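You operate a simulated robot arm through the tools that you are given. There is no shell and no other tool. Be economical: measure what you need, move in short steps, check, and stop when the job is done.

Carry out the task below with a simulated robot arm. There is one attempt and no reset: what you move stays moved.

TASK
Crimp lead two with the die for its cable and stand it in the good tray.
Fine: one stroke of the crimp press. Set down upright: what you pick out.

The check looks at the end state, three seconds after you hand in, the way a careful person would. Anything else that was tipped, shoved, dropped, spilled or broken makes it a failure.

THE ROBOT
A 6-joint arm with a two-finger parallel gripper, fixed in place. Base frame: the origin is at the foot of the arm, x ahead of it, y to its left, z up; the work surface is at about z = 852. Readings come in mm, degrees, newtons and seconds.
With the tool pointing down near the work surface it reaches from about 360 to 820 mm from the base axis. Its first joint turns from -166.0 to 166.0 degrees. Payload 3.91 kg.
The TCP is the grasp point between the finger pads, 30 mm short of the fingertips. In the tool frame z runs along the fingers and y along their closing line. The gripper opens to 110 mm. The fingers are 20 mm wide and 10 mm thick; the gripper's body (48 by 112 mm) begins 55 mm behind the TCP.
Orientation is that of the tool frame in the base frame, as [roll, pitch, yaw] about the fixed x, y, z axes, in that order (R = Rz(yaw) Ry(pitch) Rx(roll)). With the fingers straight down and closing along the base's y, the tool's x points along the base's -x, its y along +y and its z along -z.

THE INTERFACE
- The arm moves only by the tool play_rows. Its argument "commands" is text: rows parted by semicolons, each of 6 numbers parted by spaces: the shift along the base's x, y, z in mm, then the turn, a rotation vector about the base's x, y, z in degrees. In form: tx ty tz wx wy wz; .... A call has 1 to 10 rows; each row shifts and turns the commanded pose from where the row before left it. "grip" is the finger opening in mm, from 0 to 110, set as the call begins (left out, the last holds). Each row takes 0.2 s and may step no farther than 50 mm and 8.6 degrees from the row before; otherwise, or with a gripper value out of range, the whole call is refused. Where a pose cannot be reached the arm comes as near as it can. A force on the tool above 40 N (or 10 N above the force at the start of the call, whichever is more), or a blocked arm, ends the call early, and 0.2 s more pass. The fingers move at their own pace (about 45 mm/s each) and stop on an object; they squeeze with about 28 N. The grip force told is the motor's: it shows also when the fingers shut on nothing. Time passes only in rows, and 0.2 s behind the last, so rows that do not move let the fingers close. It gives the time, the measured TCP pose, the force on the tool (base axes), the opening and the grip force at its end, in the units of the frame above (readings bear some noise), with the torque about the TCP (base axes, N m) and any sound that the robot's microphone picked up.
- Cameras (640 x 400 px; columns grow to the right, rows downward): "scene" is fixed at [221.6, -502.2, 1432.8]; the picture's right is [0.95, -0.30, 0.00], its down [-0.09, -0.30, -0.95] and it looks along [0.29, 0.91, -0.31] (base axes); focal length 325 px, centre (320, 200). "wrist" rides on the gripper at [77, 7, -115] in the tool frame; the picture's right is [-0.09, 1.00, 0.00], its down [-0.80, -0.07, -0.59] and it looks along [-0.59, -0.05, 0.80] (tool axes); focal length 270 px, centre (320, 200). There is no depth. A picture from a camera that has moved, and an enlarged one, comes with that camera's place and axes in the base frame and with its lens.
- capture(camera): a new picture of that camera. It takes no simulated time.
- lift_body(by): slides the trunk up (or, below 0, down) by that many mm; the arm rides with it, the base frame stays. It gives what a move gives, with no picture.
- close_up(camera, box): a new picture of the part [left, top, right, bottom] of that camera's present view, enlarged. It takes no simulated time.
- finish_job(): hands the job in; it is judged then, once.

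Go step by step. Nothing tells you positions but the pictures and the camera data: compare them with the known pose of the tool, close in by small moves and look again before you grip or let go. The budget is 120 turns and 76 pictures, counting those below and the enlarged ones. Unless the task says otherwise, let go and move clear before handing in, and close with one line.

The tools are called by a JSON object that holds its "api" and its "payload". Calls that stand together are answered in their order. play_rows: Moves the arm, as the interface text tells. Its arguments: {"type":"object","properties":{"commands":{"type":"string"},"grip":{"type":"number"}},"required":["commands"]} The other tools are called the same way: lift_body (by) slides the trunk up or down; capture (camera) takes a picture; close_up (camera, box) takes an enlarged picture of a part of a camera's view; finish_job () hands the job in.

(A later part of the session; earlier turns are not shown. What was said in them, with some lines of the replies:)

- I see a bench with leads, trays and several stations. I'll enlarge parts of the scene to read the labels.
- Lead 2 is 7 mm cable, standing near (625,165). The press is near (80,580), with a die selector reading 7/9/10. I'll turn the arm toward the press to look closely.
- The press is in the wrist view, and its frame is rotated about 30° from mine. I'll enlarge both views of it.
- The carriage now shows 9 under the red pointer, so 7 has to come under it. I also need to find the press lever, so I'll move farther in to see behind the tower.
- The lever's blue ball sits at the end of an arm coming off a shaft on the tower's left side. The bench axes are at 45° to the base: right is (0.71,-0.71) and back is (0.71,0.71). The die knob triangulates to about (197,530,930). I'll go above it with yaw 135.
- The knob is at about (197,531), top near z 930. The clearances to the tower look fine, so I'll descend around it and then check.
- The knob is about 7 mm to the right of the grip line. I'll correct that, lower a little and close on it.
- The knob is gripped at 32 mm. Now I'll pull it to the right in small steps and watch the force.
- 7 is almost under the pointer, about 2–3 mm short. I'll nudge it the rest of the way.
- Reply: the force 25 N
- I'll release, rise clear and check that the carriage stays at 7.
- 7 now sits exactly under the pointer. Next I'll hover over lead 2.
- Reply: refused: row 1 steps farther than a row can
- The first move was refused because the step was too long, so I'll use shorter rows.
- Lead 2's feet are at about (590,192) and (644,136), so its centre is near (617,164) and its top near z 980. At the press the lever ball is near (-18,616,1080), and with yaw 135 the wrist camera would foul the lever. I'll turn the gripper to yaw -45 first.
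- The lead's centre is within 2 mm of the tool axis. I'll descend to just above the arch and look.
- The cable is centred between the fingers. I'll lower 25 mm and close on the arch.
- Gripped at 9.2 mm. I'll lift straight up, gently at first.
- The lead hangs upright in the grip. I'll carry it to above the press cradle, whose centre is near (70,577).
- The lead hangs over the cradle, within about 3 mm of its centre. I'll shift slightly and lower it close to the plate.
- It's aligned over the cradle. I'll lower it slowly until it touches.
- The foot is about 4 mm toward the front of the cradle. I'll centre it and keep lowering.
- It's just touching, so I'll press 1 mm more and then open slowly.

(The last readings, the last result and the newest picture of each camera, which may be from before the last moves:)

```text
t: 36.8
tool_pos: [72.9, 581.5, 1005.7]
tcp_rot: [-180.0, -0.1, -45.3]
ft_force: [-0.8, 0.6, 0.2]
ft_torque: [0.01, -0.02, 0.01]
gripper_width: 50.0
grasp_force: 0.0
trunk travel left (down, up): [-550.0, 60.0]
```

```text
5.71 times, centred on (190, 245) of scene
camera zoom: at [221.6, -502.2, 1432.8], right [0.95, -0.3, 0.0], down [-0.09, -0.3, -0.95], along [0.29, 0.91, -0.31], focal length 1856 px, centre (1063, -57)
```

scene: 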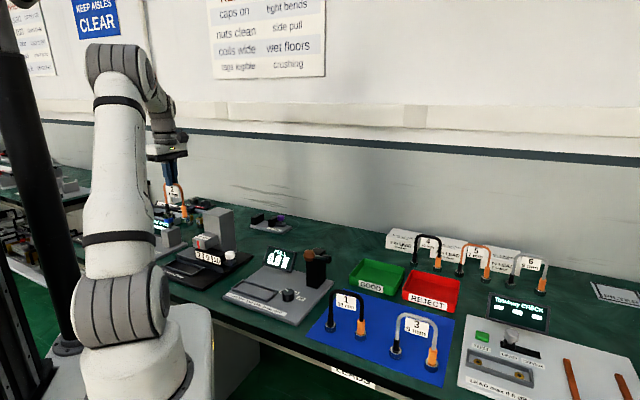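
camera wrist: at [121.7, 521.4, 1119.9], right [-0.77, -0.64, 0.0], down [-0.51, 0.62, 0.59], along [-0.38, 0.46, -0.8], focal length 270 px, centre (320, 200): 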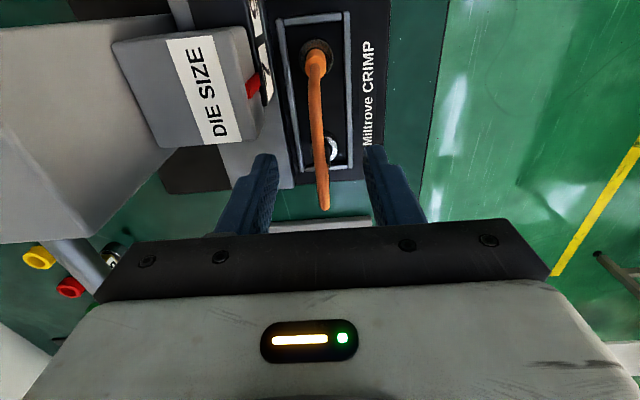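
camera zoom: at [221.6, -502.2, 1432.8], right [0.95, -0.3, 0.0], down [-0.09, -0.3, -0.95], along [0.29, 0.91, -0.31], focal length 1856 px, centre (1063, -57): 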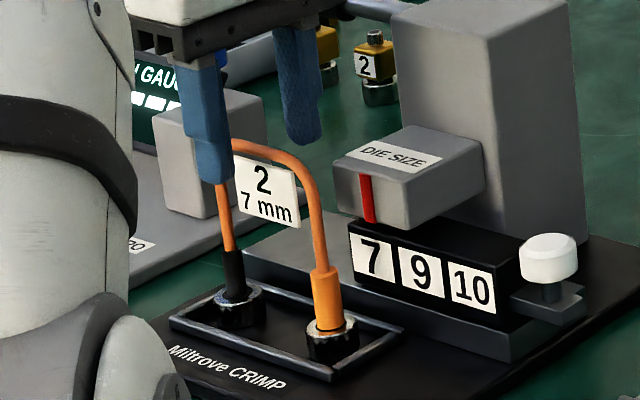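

The lead stands alone in the cradle. I'll rise straight up and then move right to look at the lever.

{"api": "play_rows", "payload": {"commands": "0 0 20 0 0 0;0 0 45 0 0 0;0 0 45 0 0 0;0 0 45 0 0 0;30 -30 20 0 0 0;30 -30 20 0 0 0;0 0 0 0 0 0"}}

{"api": "close_up", "payload": {"camera": "wrist", "box": [160, 0, 440, 240]}}

{"api": "close_up", "payload": {"camera": "scene", "box": [120, 180, 280, 290]}}

```text
t: 38.4
tool_pos: [136.0, 521.7, 1196.8]
tcp_rot: [-180.0, 0.0, -45.3]
ft_force: [0.2, 0.1, 0.0]
ft_torque: [-0.03, -0.01, 0.0]
gripper_width: 50.0
grasp_force: 0.1
trunk travel left (down, up): [-550.0, 60.0]
```

```text
1.67 times, centred on (300, 120) of wrist
camera zoom: at [185.6, 461.7, 1312.1], right [-0.77, -0.64, 0.0], down [-0.51, 0.62, 0.59], along [-0.38, 0.46, -0.8], focal length 450 px, centre (353, 333)
```

zoom: 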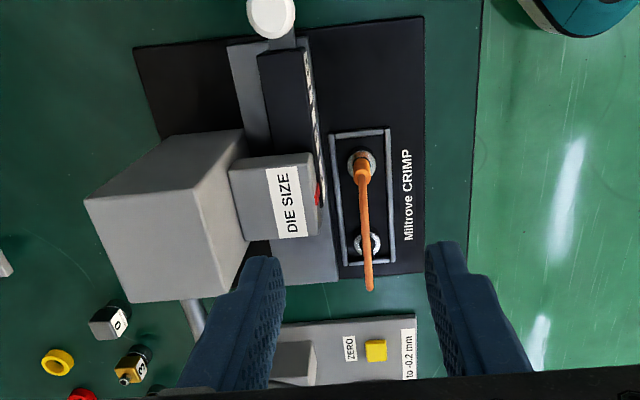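

```text
3.64 times, centred on (200, 235) of scene
camera zoom: at [221.6, -502.2, 1432.8], right [0.95, -0.3, 0.0], down [-0.09, -0.3, -0.95], along [0.29, 0.91, -0.31], focal length 1181 px, centre (756, 73)
```

zoom: 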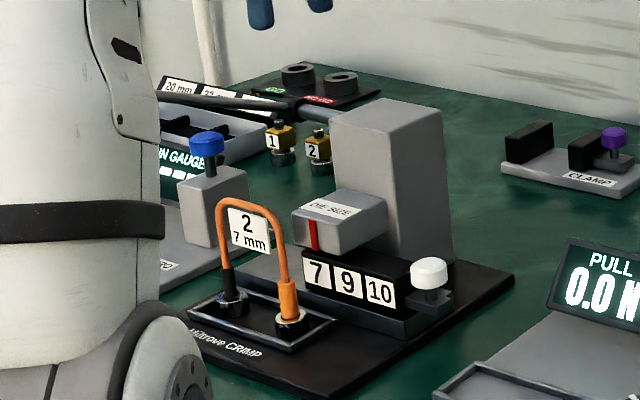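

The lever works out to a hub at about (110,745,1010) and a ball at about (-18,616,1080). It swings in one vertical plane and clears the lead. I'll hover over the ball to refine its position.

{"api": "play_rows", "payload": {"commands": "-30 18.5 10 0 0 0;-35 21.5 10 0 0 0;-35 21.5 0 0 0 0;-35 21.5 0 0 0 0;-19 11.3 0 0 0 0;0 0 0 0 0 0", "grip": 95}}

{"api": "capture", "payload": {"camera": "wrist"}}

{"api": "close_up", "payload": {"camera": "scene", "box": [100, 120, 260, 290]}}

```text
t: 39.8
tool_pos: [-20.6, 616.2, 1219.6]
tcp_rot: [180.0, 0.1, -45.3]
ft_force: [-0.5, -0.1, -0.6]
ft_torque: [0.02, 0.01, -0.01]
gripper_width: 95.0
grasp_force: 0.1
trunk travel left (down, up): [-550.0, 60.0]
```

```text
29 pictures are left
camera wrist: at [28.5, 556.3, 1335.2], right [-0.77, -0.64, 0.0], down [-0.51, 0.62, 0.59], along [-0.38, 0.46, -0.8], focal length 270 px, centre (320, 200)
```

wrist: 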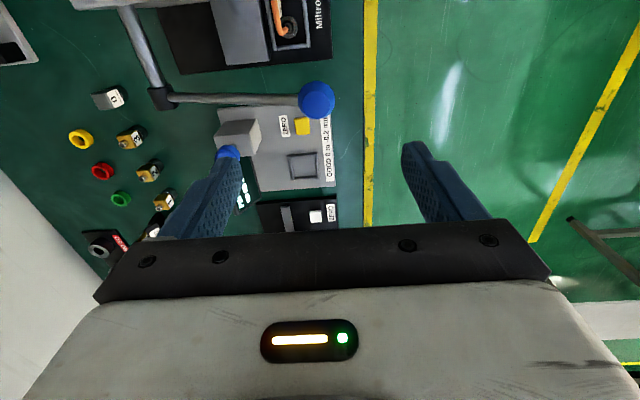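

```text
2.35 times, centred on (180, 205) of scene
camera zoom: at [221.6, -502.2, 1432.8], right [0.95, -0.3, 0.0], down [-0.09, -0.3, -0.95], along [0.29, 0.91, -0.31], focal length 764 px, centre (649, 188)
```

zoom: 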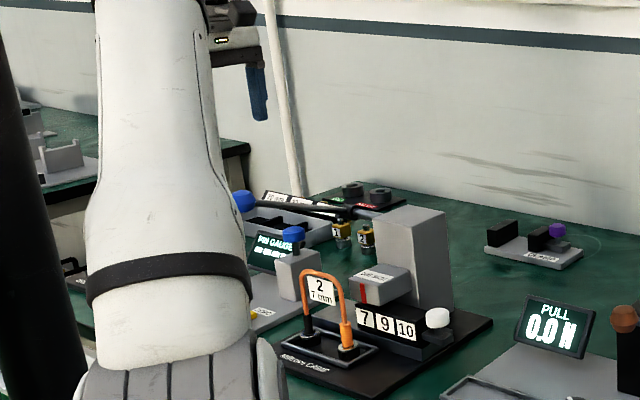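

The ball centre is at about (-18,614,1080). I'll close the fingers and come down over it.

{"api": "play_rows", "payload": {"commands": "2.5 -2 -20 0 0 0;0 0 -30 0 0 0;0 0 -20 0 0 0;0 0 0 0 0 0;0 0 0 0 0 0;0 0 0 0 0 0", "grip": 0}}

{"api": "capture", "payload": {"camera": "wrist"}}

```text
t: 41.2
tool_pos: [-18.1, 612.8, 1149.1]
tcp_rot: [180.0, 0.0, -45.3]
ft_force: [0.2, 0.4, 0.1]
ft_torque: [0.0, 0.0, 0.01]
gripper_width: 0.0
grasp_force: 27.7
trunk travel left (down, up): [-550.0, 60.0]
```

```text
27 pictures are left
camera wrist: at [31.3, 553.2, 1264.1], right [-0.77, -0.64, 0.0], down [-0.51, 0.62, 0.59], along [-0.38, 0.46, -0.8], focal length 270 px, centre (320, 200)
```

wrist: 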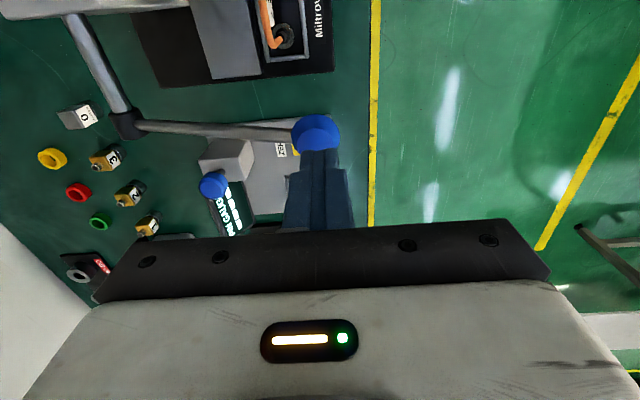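

I'm directly over the ball. Now I'll press down in short rows and watch for force.

{"api": "play_rows", "payload": {"commands": "1 0 -8 0 0 0;0 0 -8 0 0 0;0 0 -8 0 0 0;-1 -1 -8 0 0 0;-1.5 -1.5 -8 0 0 0;-1.5 -1.5 -8 0 0 0;-1 -1 -8 0 0 0;0 0 0 0 0 0"}}

{"api": "capture", "payload": {"camera": "wrist"}}

```text
t: 43.0
tool_pos: [-22.2, 608.3, 1096.6]
tcp_rot: [-180.0, 0.0, -45.3]
ft_force: [-3.7, -0.1, 6.2]
ft_torque: [0.0, 0.08, 0.01]
gripper_width: 0.0
grasp_force: 28.3
trunk travel left (down, up): [-550.0, 60.0]
```

```text
26 pictures are left
camera wrist: at [26.7, 547.4, 1210.9], right [-0.77, -0.64, 0.0], down [-0.51, 0.62, 0.59], along [-0.38, 0.46, -0.8], focal length 270 px, centre (320, 200)
```

wrist: 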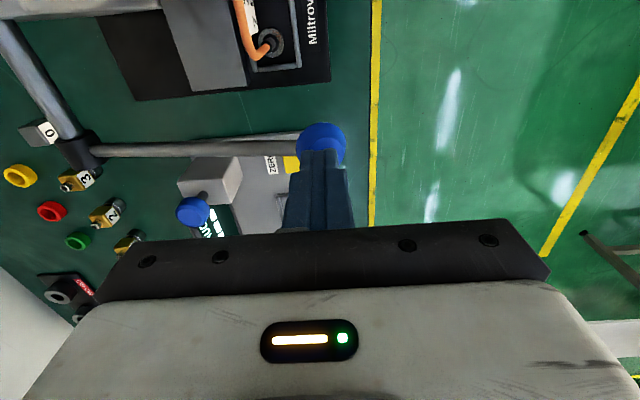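

The lever is moving at about 6 N, so I'll carry on along the arc.

{"api": "play_rows", "payload": {"commands": "-1 -1 -8 0 0 0;-1 -1 -8 0 0 0;-.5 -.5 -8 0 0 0;0 0 -8 0 0 0;0 0 -8 0 0 0;0 0 -8 0 0 0;.5 .5 -8 0 0 0;.5 .5 -8 0 0 0;0 0 0 0 0 0"}}

{"api": "capture", "payload": {"camera": "wrist"}}

{"api": "close_up", "payload": {"camera": "scene", "box": [120, 160, 260, 280]}}

```text
t: 45.0
tool_pos: [-23.8, 606.9, 1032.1]
tcp_rot: [-179.9, 0.0, -45.3]
ft_force: [-1.4, -4.5, 9.6]
ft_torque: [-0.14, 0.01, -0.03]
gripper_width: 0.0
grasp_force: 27.9
trunk travel left (down, up): [-550.0, 60.0]
```

```text
25 pictures are left
camera wrist: at [24.7, 546.9, 1147.1], right [-0.77, -0.64, 0.0], down [-0.51, 0.62, 0.59], along [-0.38, 0.46, -0.8], focal length 270 px, centre (320, 200)
```

wrist: 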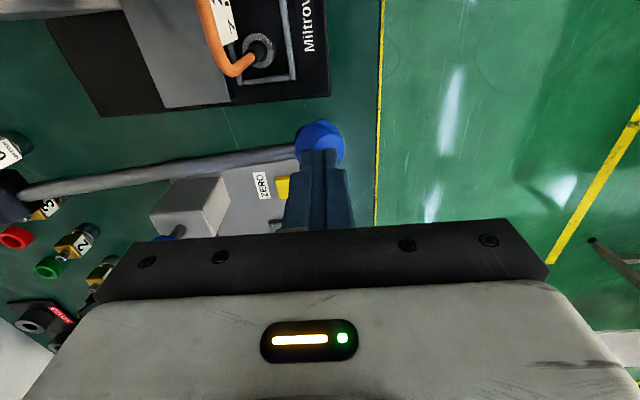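

```text
3.33 times, centred on (190, 220) of scene
camera zoom: at [221.6, -502.2, 1432.8], right [0.95, -0.3, 0.0], down [-0.09, -0.3, -0.95], along [0.29, 0.91, -0.31], focal length 1083 px, centre (753, 133)
```

zoom: 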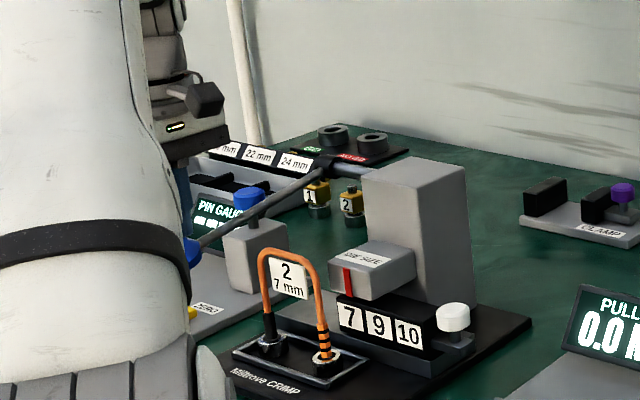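

The orange sleeve now shows dark bands. I'll look closer to see whether the crimp is done.

{"api": "close_up", "payload": {"camera": "scene", "box": [180, 220, 240, 280]}}

```text
6.67 times, centred on (210, 250) of scene
camera zoom: at [221.6, -502.2, 1432.8], right [0.95, -0.3, 0.0], down [-0.09, -0.3, -0.95], along [0.29, 0.91, -0.31], focal length 2165 px, centre (1053, -133)
```

zoom: 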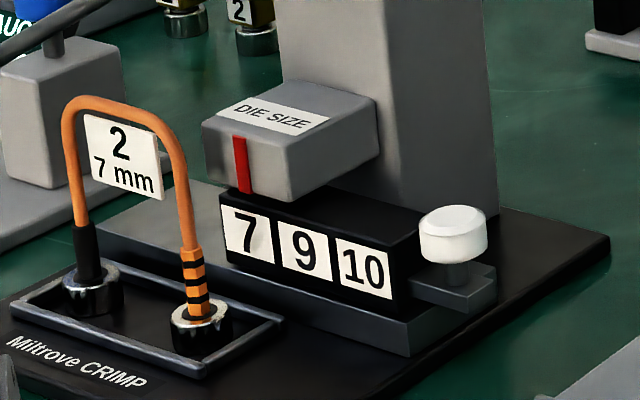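

The ferrule is crimped, with banding plainly visible. I'll rise slowly off the lever along its arc.

{"api": "play_rows", "payload": {"commands": "-.5 -.5 10 0 0 0;0 0 12 0 0 0;0 0 12 0 0 0;0 0 12 0 0 0;1 1 12 0 0 0;2 2 12 0 0 0;2 2 20 0 0 0;0 0 30 0 0 0;0 0 40 0 0 0;0 0 30 0 0 0"}}

{"api": "capture", "payload": {"camera": "scene"}}

{"api": "capture", "payload": {"camera": "wrist"}}

```text
t: 47.2
tool_pos: [-24.1, 612.4, 1218.9]
tcp_rot: [180.0, -0.1, -45.3]
ft_force: [0.4, 0.0, 0.7]
ft_torque: [0.02, 0.04, 0.05]
gripper_width: 0.0
grasp_force: 27.9
trunk travel left (down, up): [-550.0, 60.0]
```

```text
22 pictures are left
```

scene: 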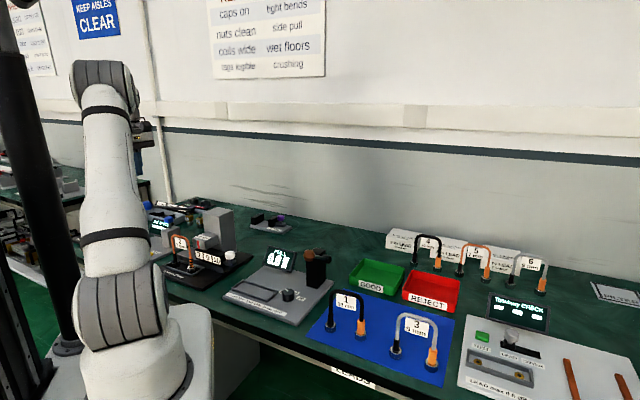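

```text
21 pictures are left
camera wrist: at [25.6, 553.5, 1333.6], right [-0.77, -0.64, 0.0], down [-0.51, 0.62, 0.59], along [-0.38, 0.46, -0.8], focal length 270 px, centre (320, 200)
```

wrist: 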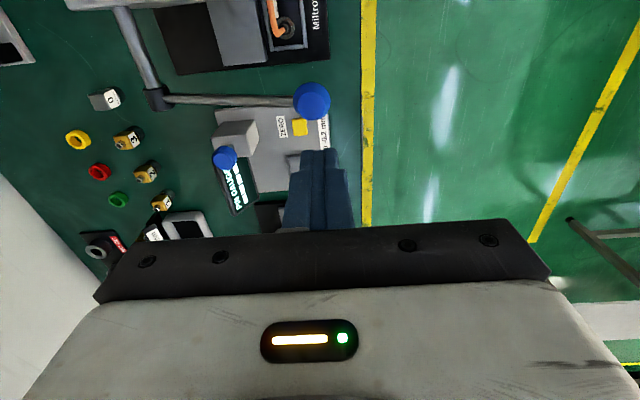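

The lever has sprung back and the lead is still standing. I'll go back over it with the fingers open.

{"api": "play_rows", "payload": {"commands": "32 -10.4 0 0 0 0;32 -10.4 0 0 0 0;32 -10.4 0 0 0 0;0 0 -40 0 0 0;0 0 -40 0 0 0;0 0 -40 0 0 0;0 0 -35 0 0 0;0 0 0 0 0 0", "grip": 50}}

{"api": "capture", "payload": {"camera": "wrist"}}

```text
t: 49.0
tool_pos: [76.3, 581.2, 1068.2]
tcp_rot: [-180.0, 0.0, -45.2]
ft_force: [0.6, -0.2, -0.2]
ft_torque: [0.03, 0.0, 0.0]
gripper_width: 50.1
grasp_force: 0.1
trunk travel left (down, up): [-550.0, 60.0]
```

```text
20 pictures are left
camera wrist: at [125.2, 520.8, 1182.8], right [-0.77, -0.64, 0.0], down [-0.51, 0.62, 0.59], along [-0.38, 0.46, -0.8], focal length 270 px, centre (320, 200)
```

wrist: 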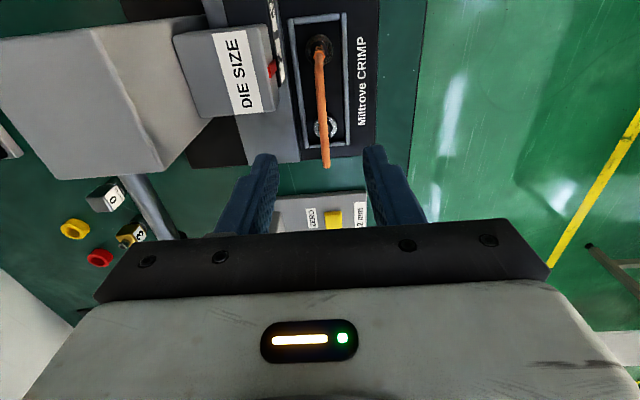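

Aligned to within about 2 mm. I'll correct, lower to the earlier grip height and close.

{"api": "play_rows", "payload": {"commands": "-3 0.5 -20 0 0 0;0 0 -20 0 0 0;0 0 -15 0 0 0;0 0 -7 0 0 0;0 0 0 0 0 0"}}

{"api": "play_rows", "payload": {"commands": "0 0 0 0 0 0;0 0 0 0 0 0;0 0 0 0 0 0;0 0 0 0 0 0;0 0 0 0 0 0", "grip": 2}}

{"api": "close_up", "payload": {"camera": "scene", "box": [150, 210, 230, 280]}}

```text
t: 50.2
tool_pos: [74.1, 581.0, 1004.9]
tcp_rot: [-180.0, -0.1, -45.2]
ft_force: [-1.1, 0.3, -0.2]
ft_torque: [-0.01, 0.04, 0.02]
gripper_width: 50.1
grasp_force: 0.0
trunk travel left (down, up): [-550.0, 60.0]
```

```text
t: 51.4
tool_pos: [73.8, 580.9, 1004.6]
tcp_rot: [-179.9, 0.0, -45.3]
ft_force: [0.1, 0.2, 0.1]
ft_torque: [-0.02, 0.03, 0.04]
gripper_width: 9.5
grasp_force: 28.2
trunk travel left (down, up): [-550.0, 60.0]
```

```text
5.71 times, centred on (190, 245) of scene
camera zoom: at [221.6, -502.2, 1432.8], right [0.95, -0.3, 0.0], down [-0.09, -0.3, -0.95], along [0.29, 0.91, -0.31], focal length 1856 px, centre (1063, -57)
```

zoom: 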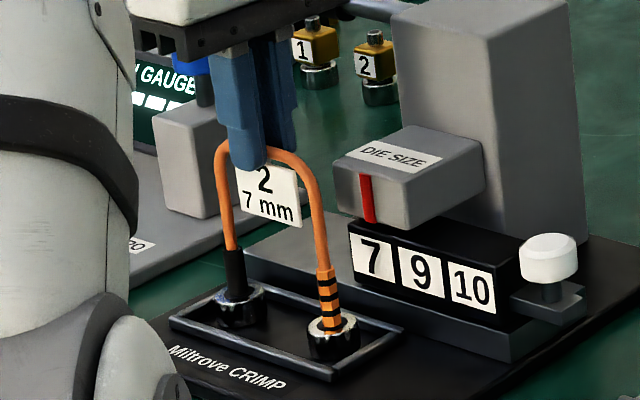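

The grip is good. I'll lift out of the cradle and carry the lead toward the green tray, centre near (678,328).

{"api": "play_rows", "payload": {"commands": "0 0 8 0 0 0;0 0 15 0 0 0;0 0 30 0 0 0;0 0 40 0 0 0;0 0 45 0 0 0;0 0 45 0 0 0;15 -6 5 0 0 0;36 -15.5 0 0 0 0;40 -17 0 0 0 0;40 -17 0 0 0 0"}}

{"api": "play_rows", "payload": {"commands": "40 -17 0 0 0 0;40 -17 0 0 0 0;40 -17 0 0 0 0;40 -17 0 0 0 0;40 -17 0 0 0 0;40 -17 0 0 0 0;40 -17 0 0 0 0;40 -17 0 0 0 0;40 -17 0 0 0 0;40 -17 0 0 0 0"}}

{"api": "play_rows", "payload": {"commands": "38 -16 0 0 0 0;30 -12 0 0 0 0;0 0 0 0 0 0"}}

{"api": "capture", "payload": {"camera": "wrist"}}

{"api": "capture", "payload": {"camera": "scene"}}

```text
t: 53.6
tool_pos: [205.9, 525.1, 1194.5]
tcp_rot: [180.0, 0.0, -45.3]
ft_force: [-0.3, 0.8, -0.9]
ft_torque: [0.0, 0.02, 0.02]
gripper_width: 9.1
grasp_force: 28.6
trunk travel left (down, up): [-550.0, 60.0]
```

```text
t: 55.8
tool_pos: [603.8, 354.4, 1190.6]
tcp_rot: [179.8, 0.1, -45.3]
ft_force: [0.3, -0.5, -0.7]
ft_torque: [0.01, 0.03, -0.02]
gripper_width: 9.0
grasp_force: 27.9
trunk travel left (down, up): [-550.0, 60.0]
```

```text
t: 56.6
tool_pos: [670.1, 327.8, 1192.1]
tcp_rot: [-179.9, 0.0, -45.2]
ft_force: [0.1, 0.3, -1.3]
ft_torque: [0.0, -0.01, -0.03]
gripper_width: 9.6
grasp_force: 27.5
trunk travel left (down, up): [-550.0, 60.0]
```

```text
18 pictures are left
camera wrist: at [719.9, 268.6, 1306.7], right [-0.77, -0.64, 0.0], down [-0.51, 0.62, 0.59], along [-0.38, 0.46, -0.8], focal length 270 px, centre (320, 200)
```

wrist: 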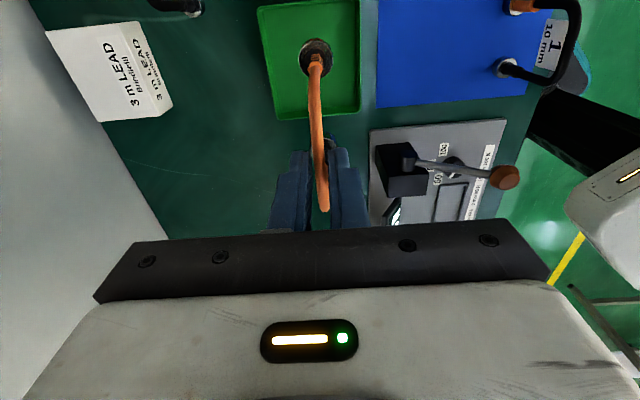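

```text
17 pictures are left
```

scene: 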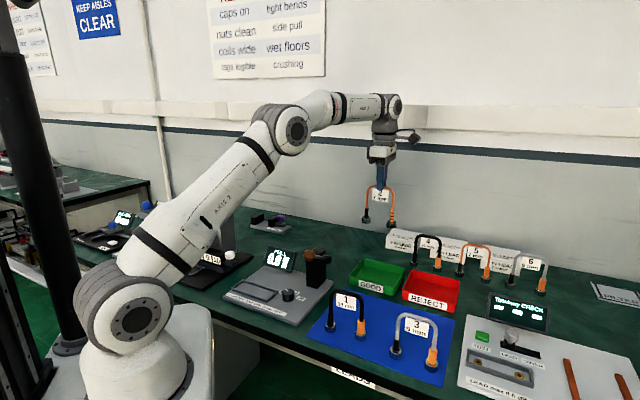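

The tray centre comes out at about (679,330), and the lead is within about 8 mm of it. I'll shift to centre and lower most of the way.

{"api": "play_rows", "payload": {"commands": "7 1 -20 0 0 0;0 0 -40 0 0 0;0 0 -40 0 0 0;0 0 -30 0 0 0;0 0 -20 0 0 0;0 0 0 0 0 0"}}

{"api": "capture", "payload": {"camera": "wrist"}}

{"api": "close_up", "payload": {"camera": "scene", "box": [330, 200, 450, 320]}}

```text
t: 58.0
tool_pos: [679.5, 327.8, 1040.9]
tcp_rot: [179.9, 0.0, -45.3]
ft_force: [0.0, 0.3, -1.2]
ft_torque: [-0.02, -0.02, 0.0]
gripper_width: 9.4
grasp_force: 28.4
trunk travel left (down, up): [-550.0, 60.0]
```

```text
16 pictures are left
camera wrist: at [727.8, 268.6, 1154.9], right [-0.77, -0.64, 0.0], down [-0.51, 0.62, 0.59], along [-0.38, 0.46, -0.8], focal length 270 px, centre (320, 200)
```

wrist: 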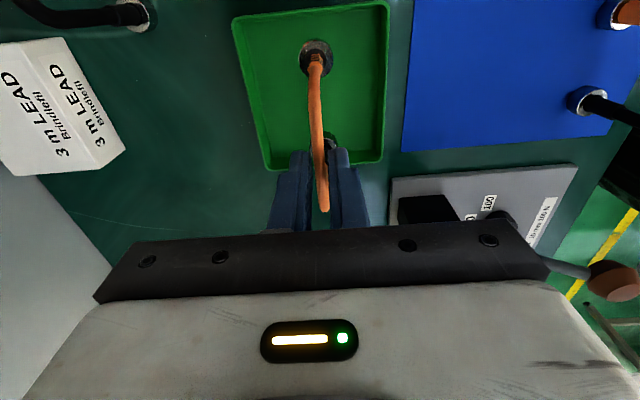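

```text
3.33 times, centred on (390, 260) of scene
camera zoom: at [221.6, -502.2, 1432.8], right [0.95, -0.3, 0.0], down [-0.09, -0.3, -0.95], along [0.29, 0.91, -0.31], focal length 1083 px, centre (87, 0)
```

zoom: 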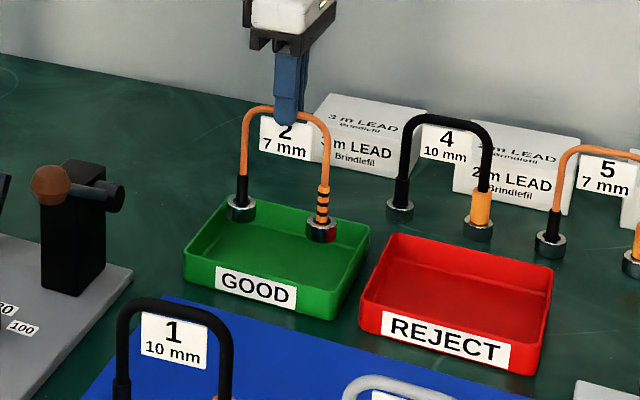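

Both feet are well inside the tray. I'll lower slowly to the floor.

{"api": "play_rows", "payload": {"commands": "0 0 -12 0 0 0;0 0 -10 0 0 0;0 0 -8 0 0 0;0 0 -3 0 0 0;0 0 -2 0 0 0;0 0 0 0 0 0"}}

{"api": "close_up", "payload": {"camera": "scene", "box": [330, 200, 450, 320]}}

```text
t: 59.4
tool_pos: [680.0, 327.7, 1005.1]
tcp_rot: [-179.9, 0.0, -45.3]
ft_force: [0.1, 1.2, -1.2]
ft_torque: [-0.04, -0.01, 0.0]
gripper_width: 9.2
grasp_force: 27.5
trunk travel left (down, up): [-550.0, 60.0]
```

```text
3.33 times, centred on (390, 260) of scene
camera zoom: at [221.6, -502.2, 1432.8], right [0.95, -0.3, 0.0], down [-0.09, -0.3, -0.95], along [0.29, 0.91, -0.31], focal length 1083 px, centre (87, 0)
```

zoom: 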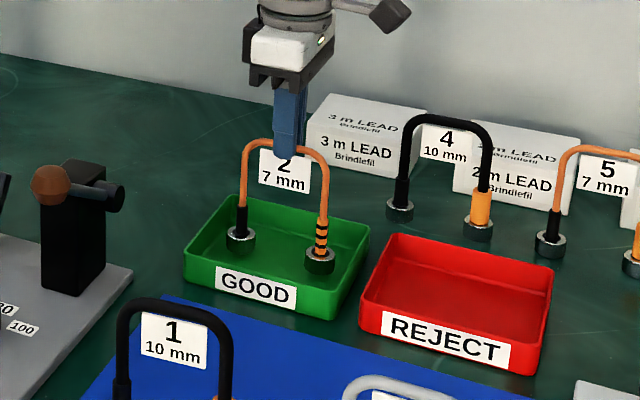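

{"api": "play_rows", "payload": {"commands": "0 0 -2 0 0 0;0 0 -2 0 0 0;0 0 -1 0 0 0;0 0 0 0 0 0"}}

```text
t: 60.4
tool_pos: [680.4, 327.9, 1001.0]
tcp_rot: [-180.0, 0.1, -45.3]
ft_force: [1.0, 0.4, -1.0]
ft_torque: [-0.02, 0.0, -0.01]
gripper_width: 9.2
grasp_force: 27.5
trunk travel left (down, up): [-550.0, 60.0]
```

No contact yet, so I'll continue down 1 mm at a time.

{"api": "play_rows", "payload": {"commands": "0 0 -1 0 0 0;0 0 -1 0 0 0;0 0 0 0 0 0"}}

{"api": "play_rows", "payload": {"commands": "0 0 -1 0 0 0;0 0 0 0 0 0"}}

```text
t: 61.2
tool_pos: [679.8, 328.4, 1000.3]
tcp_rot: [180.0, -0.1, -45.3]
ft_force: [-0.1, 0.0, -1.0]
ft_torque: [0.02, -0.01, -0.01]
gripper_width: 9.3
grasp_force: 27.6
trunk travel left (down, up): [-550.0, 60.0]
```

```text
t: 61.8
tool_pos: [680.9, 328.1, 996.9]
tcp_rot: [180.0, 0.0, -45.4]
ft_force: [0.9, 0.5, -0.1]
ft_torque: [-0.05, 0.01, -0.02]
gripper_width: 9.2
grasp_force: 28.0
trunk travel left (down, up): [-550.0, 60.0]
```

{"api": "play_rows", "payload": {"commands": "0 0 -1 0 0 0;0 0 0 0 0 0"}}

```text
t: 62.4
tool_pos: [680.1, 328.8, 996.3]
tcp_rot: [180.0, -0.1, -45.3]
ft_force: [0.1, 0.0, -0.2]
ft_torque: [-0.03, 0.02, -0.01]
gripper_width: 9.3
grasp_force: 28.0
trunk travel left (down, up): [-550.0, 60.0]
```

{"api": "play_rows", "payload": {"commands": "0 0 -1 0 0 0;0 0 0 0 0 0"}}

```text
t: 63.0
tool_pos: [680.9, 326.5, 997.2]
tcp_rot: [179.9, -0.1, -45.3]
ft_force: [0.1, -0.1, 0.7]
ft_torque: [0.01, -0.05, 0.0]
gripper_width: 9.2
grasp_force: 27.9
trunk travel left (down, up): [-550.0, 60.0]
```

{"api": "play_rows", "payload": {"commands": "0 0 -1 0 0 0;0 0 0 0 0 0"}}

{"api": "close_up", "payload": {"camera": "scene", "box": [350, 230, 420, 300]}}

```text
t: 63.6
tool_pos: [680.0, 327.9, 995.8]
tcp_rot: [-179.9, 0.0, -45.3]
ft_force: [-1.2, -0.5, 6.7]
ft_torque: [0.06, 0.15, -0.01]
gripper_width: 9.3
grasp_force: 27.5
trunk travel left (down, up): [-550.0, 60.0]
```

```text
5.71 times, centred on (385, 265) of scene
camera zoom: at [221.6, -502.2, 1432.8], right [0.95, -0.3, 0.0], down [-0.09, -0.3, -0.95], along [0.29, 0.91, -0.31], focal length 1856 px, centre (-51, -171)
```

zoom: 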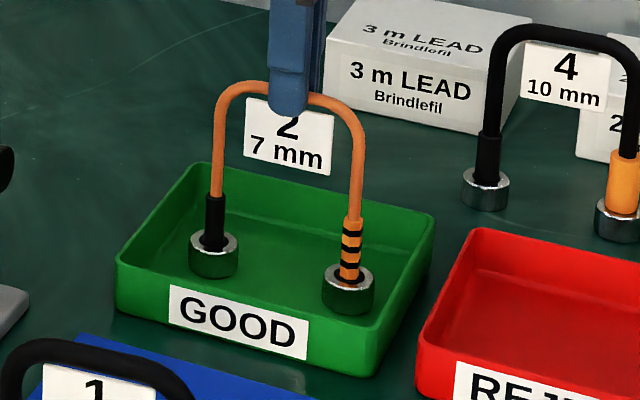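

The feet are firmly on the tray floor. I'll open, wait, then rise clear.

{"api": "play_rows", "payload": {"commands": "0 0 0 0 0 0;0 0 0 0 0 0;0 0 0 0 0 0;0 0 0 0 0 0;0 0 15 0 0 0;0 0 30 0 0 0;0 0 45 0 0 0;0 0 45 0 0 0;0 0 45 0 0 0;0 0 0 0 0 0", "grip": 50}}

{"api": "capture", "payload": {"camera": "scene"}}

{"api": "close_up", "payload": {"camera": "scene", "box": [330, 220, 470, 360]}}

```text
t: 65.8
tool_pos: [683.4, 326.2, 1173.7]
tcp_rot: [179.9, 0.0, -45.3]
ft_force: [-0.3, -0.9, 0.3]
ft_torque: [0.0, 0.01, 0.04]
gripper_width: 49.9
grasp_force: 0.1
trunk travel left (down, up): [-550.0, 60.0]
```

```text
12 pictures are left
```

scene: 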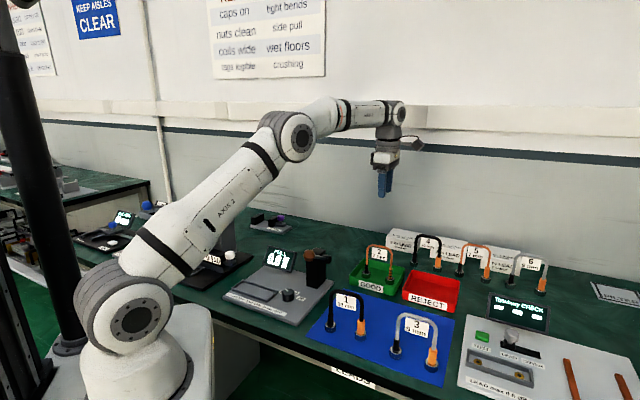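

```text
2.86 times, centred on (400, 290) of scene
camera zoom: at [221.6, -502.2, 1432.8], right [0.95, -0.3, 0.0], down [-0.09, -0.3, -0.95], along [0.29, 0.91, -0.31], focal length 928 px, centre (91, -57)
```

zoom: 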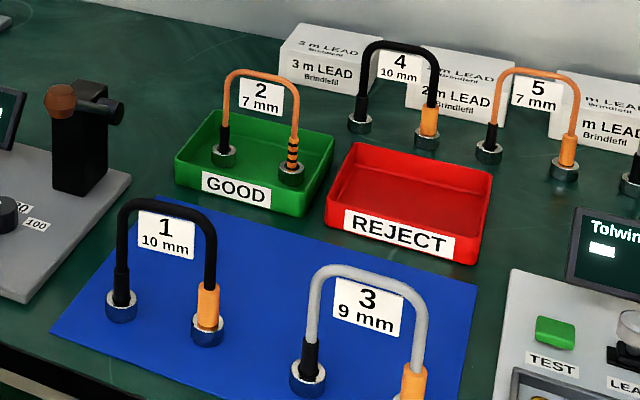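

Lead 2 stands upright and crimped in the green GOOD tray, the other leads are undisturbed, and the arm is clear. I'm handing in.

{"api": "finish_job", "payload": {}}

```text
The job is handed in.
```

Lead two was crimped with the 7 mm die in one stroke of the press and now stands upright in the good tray; the job is handed in.
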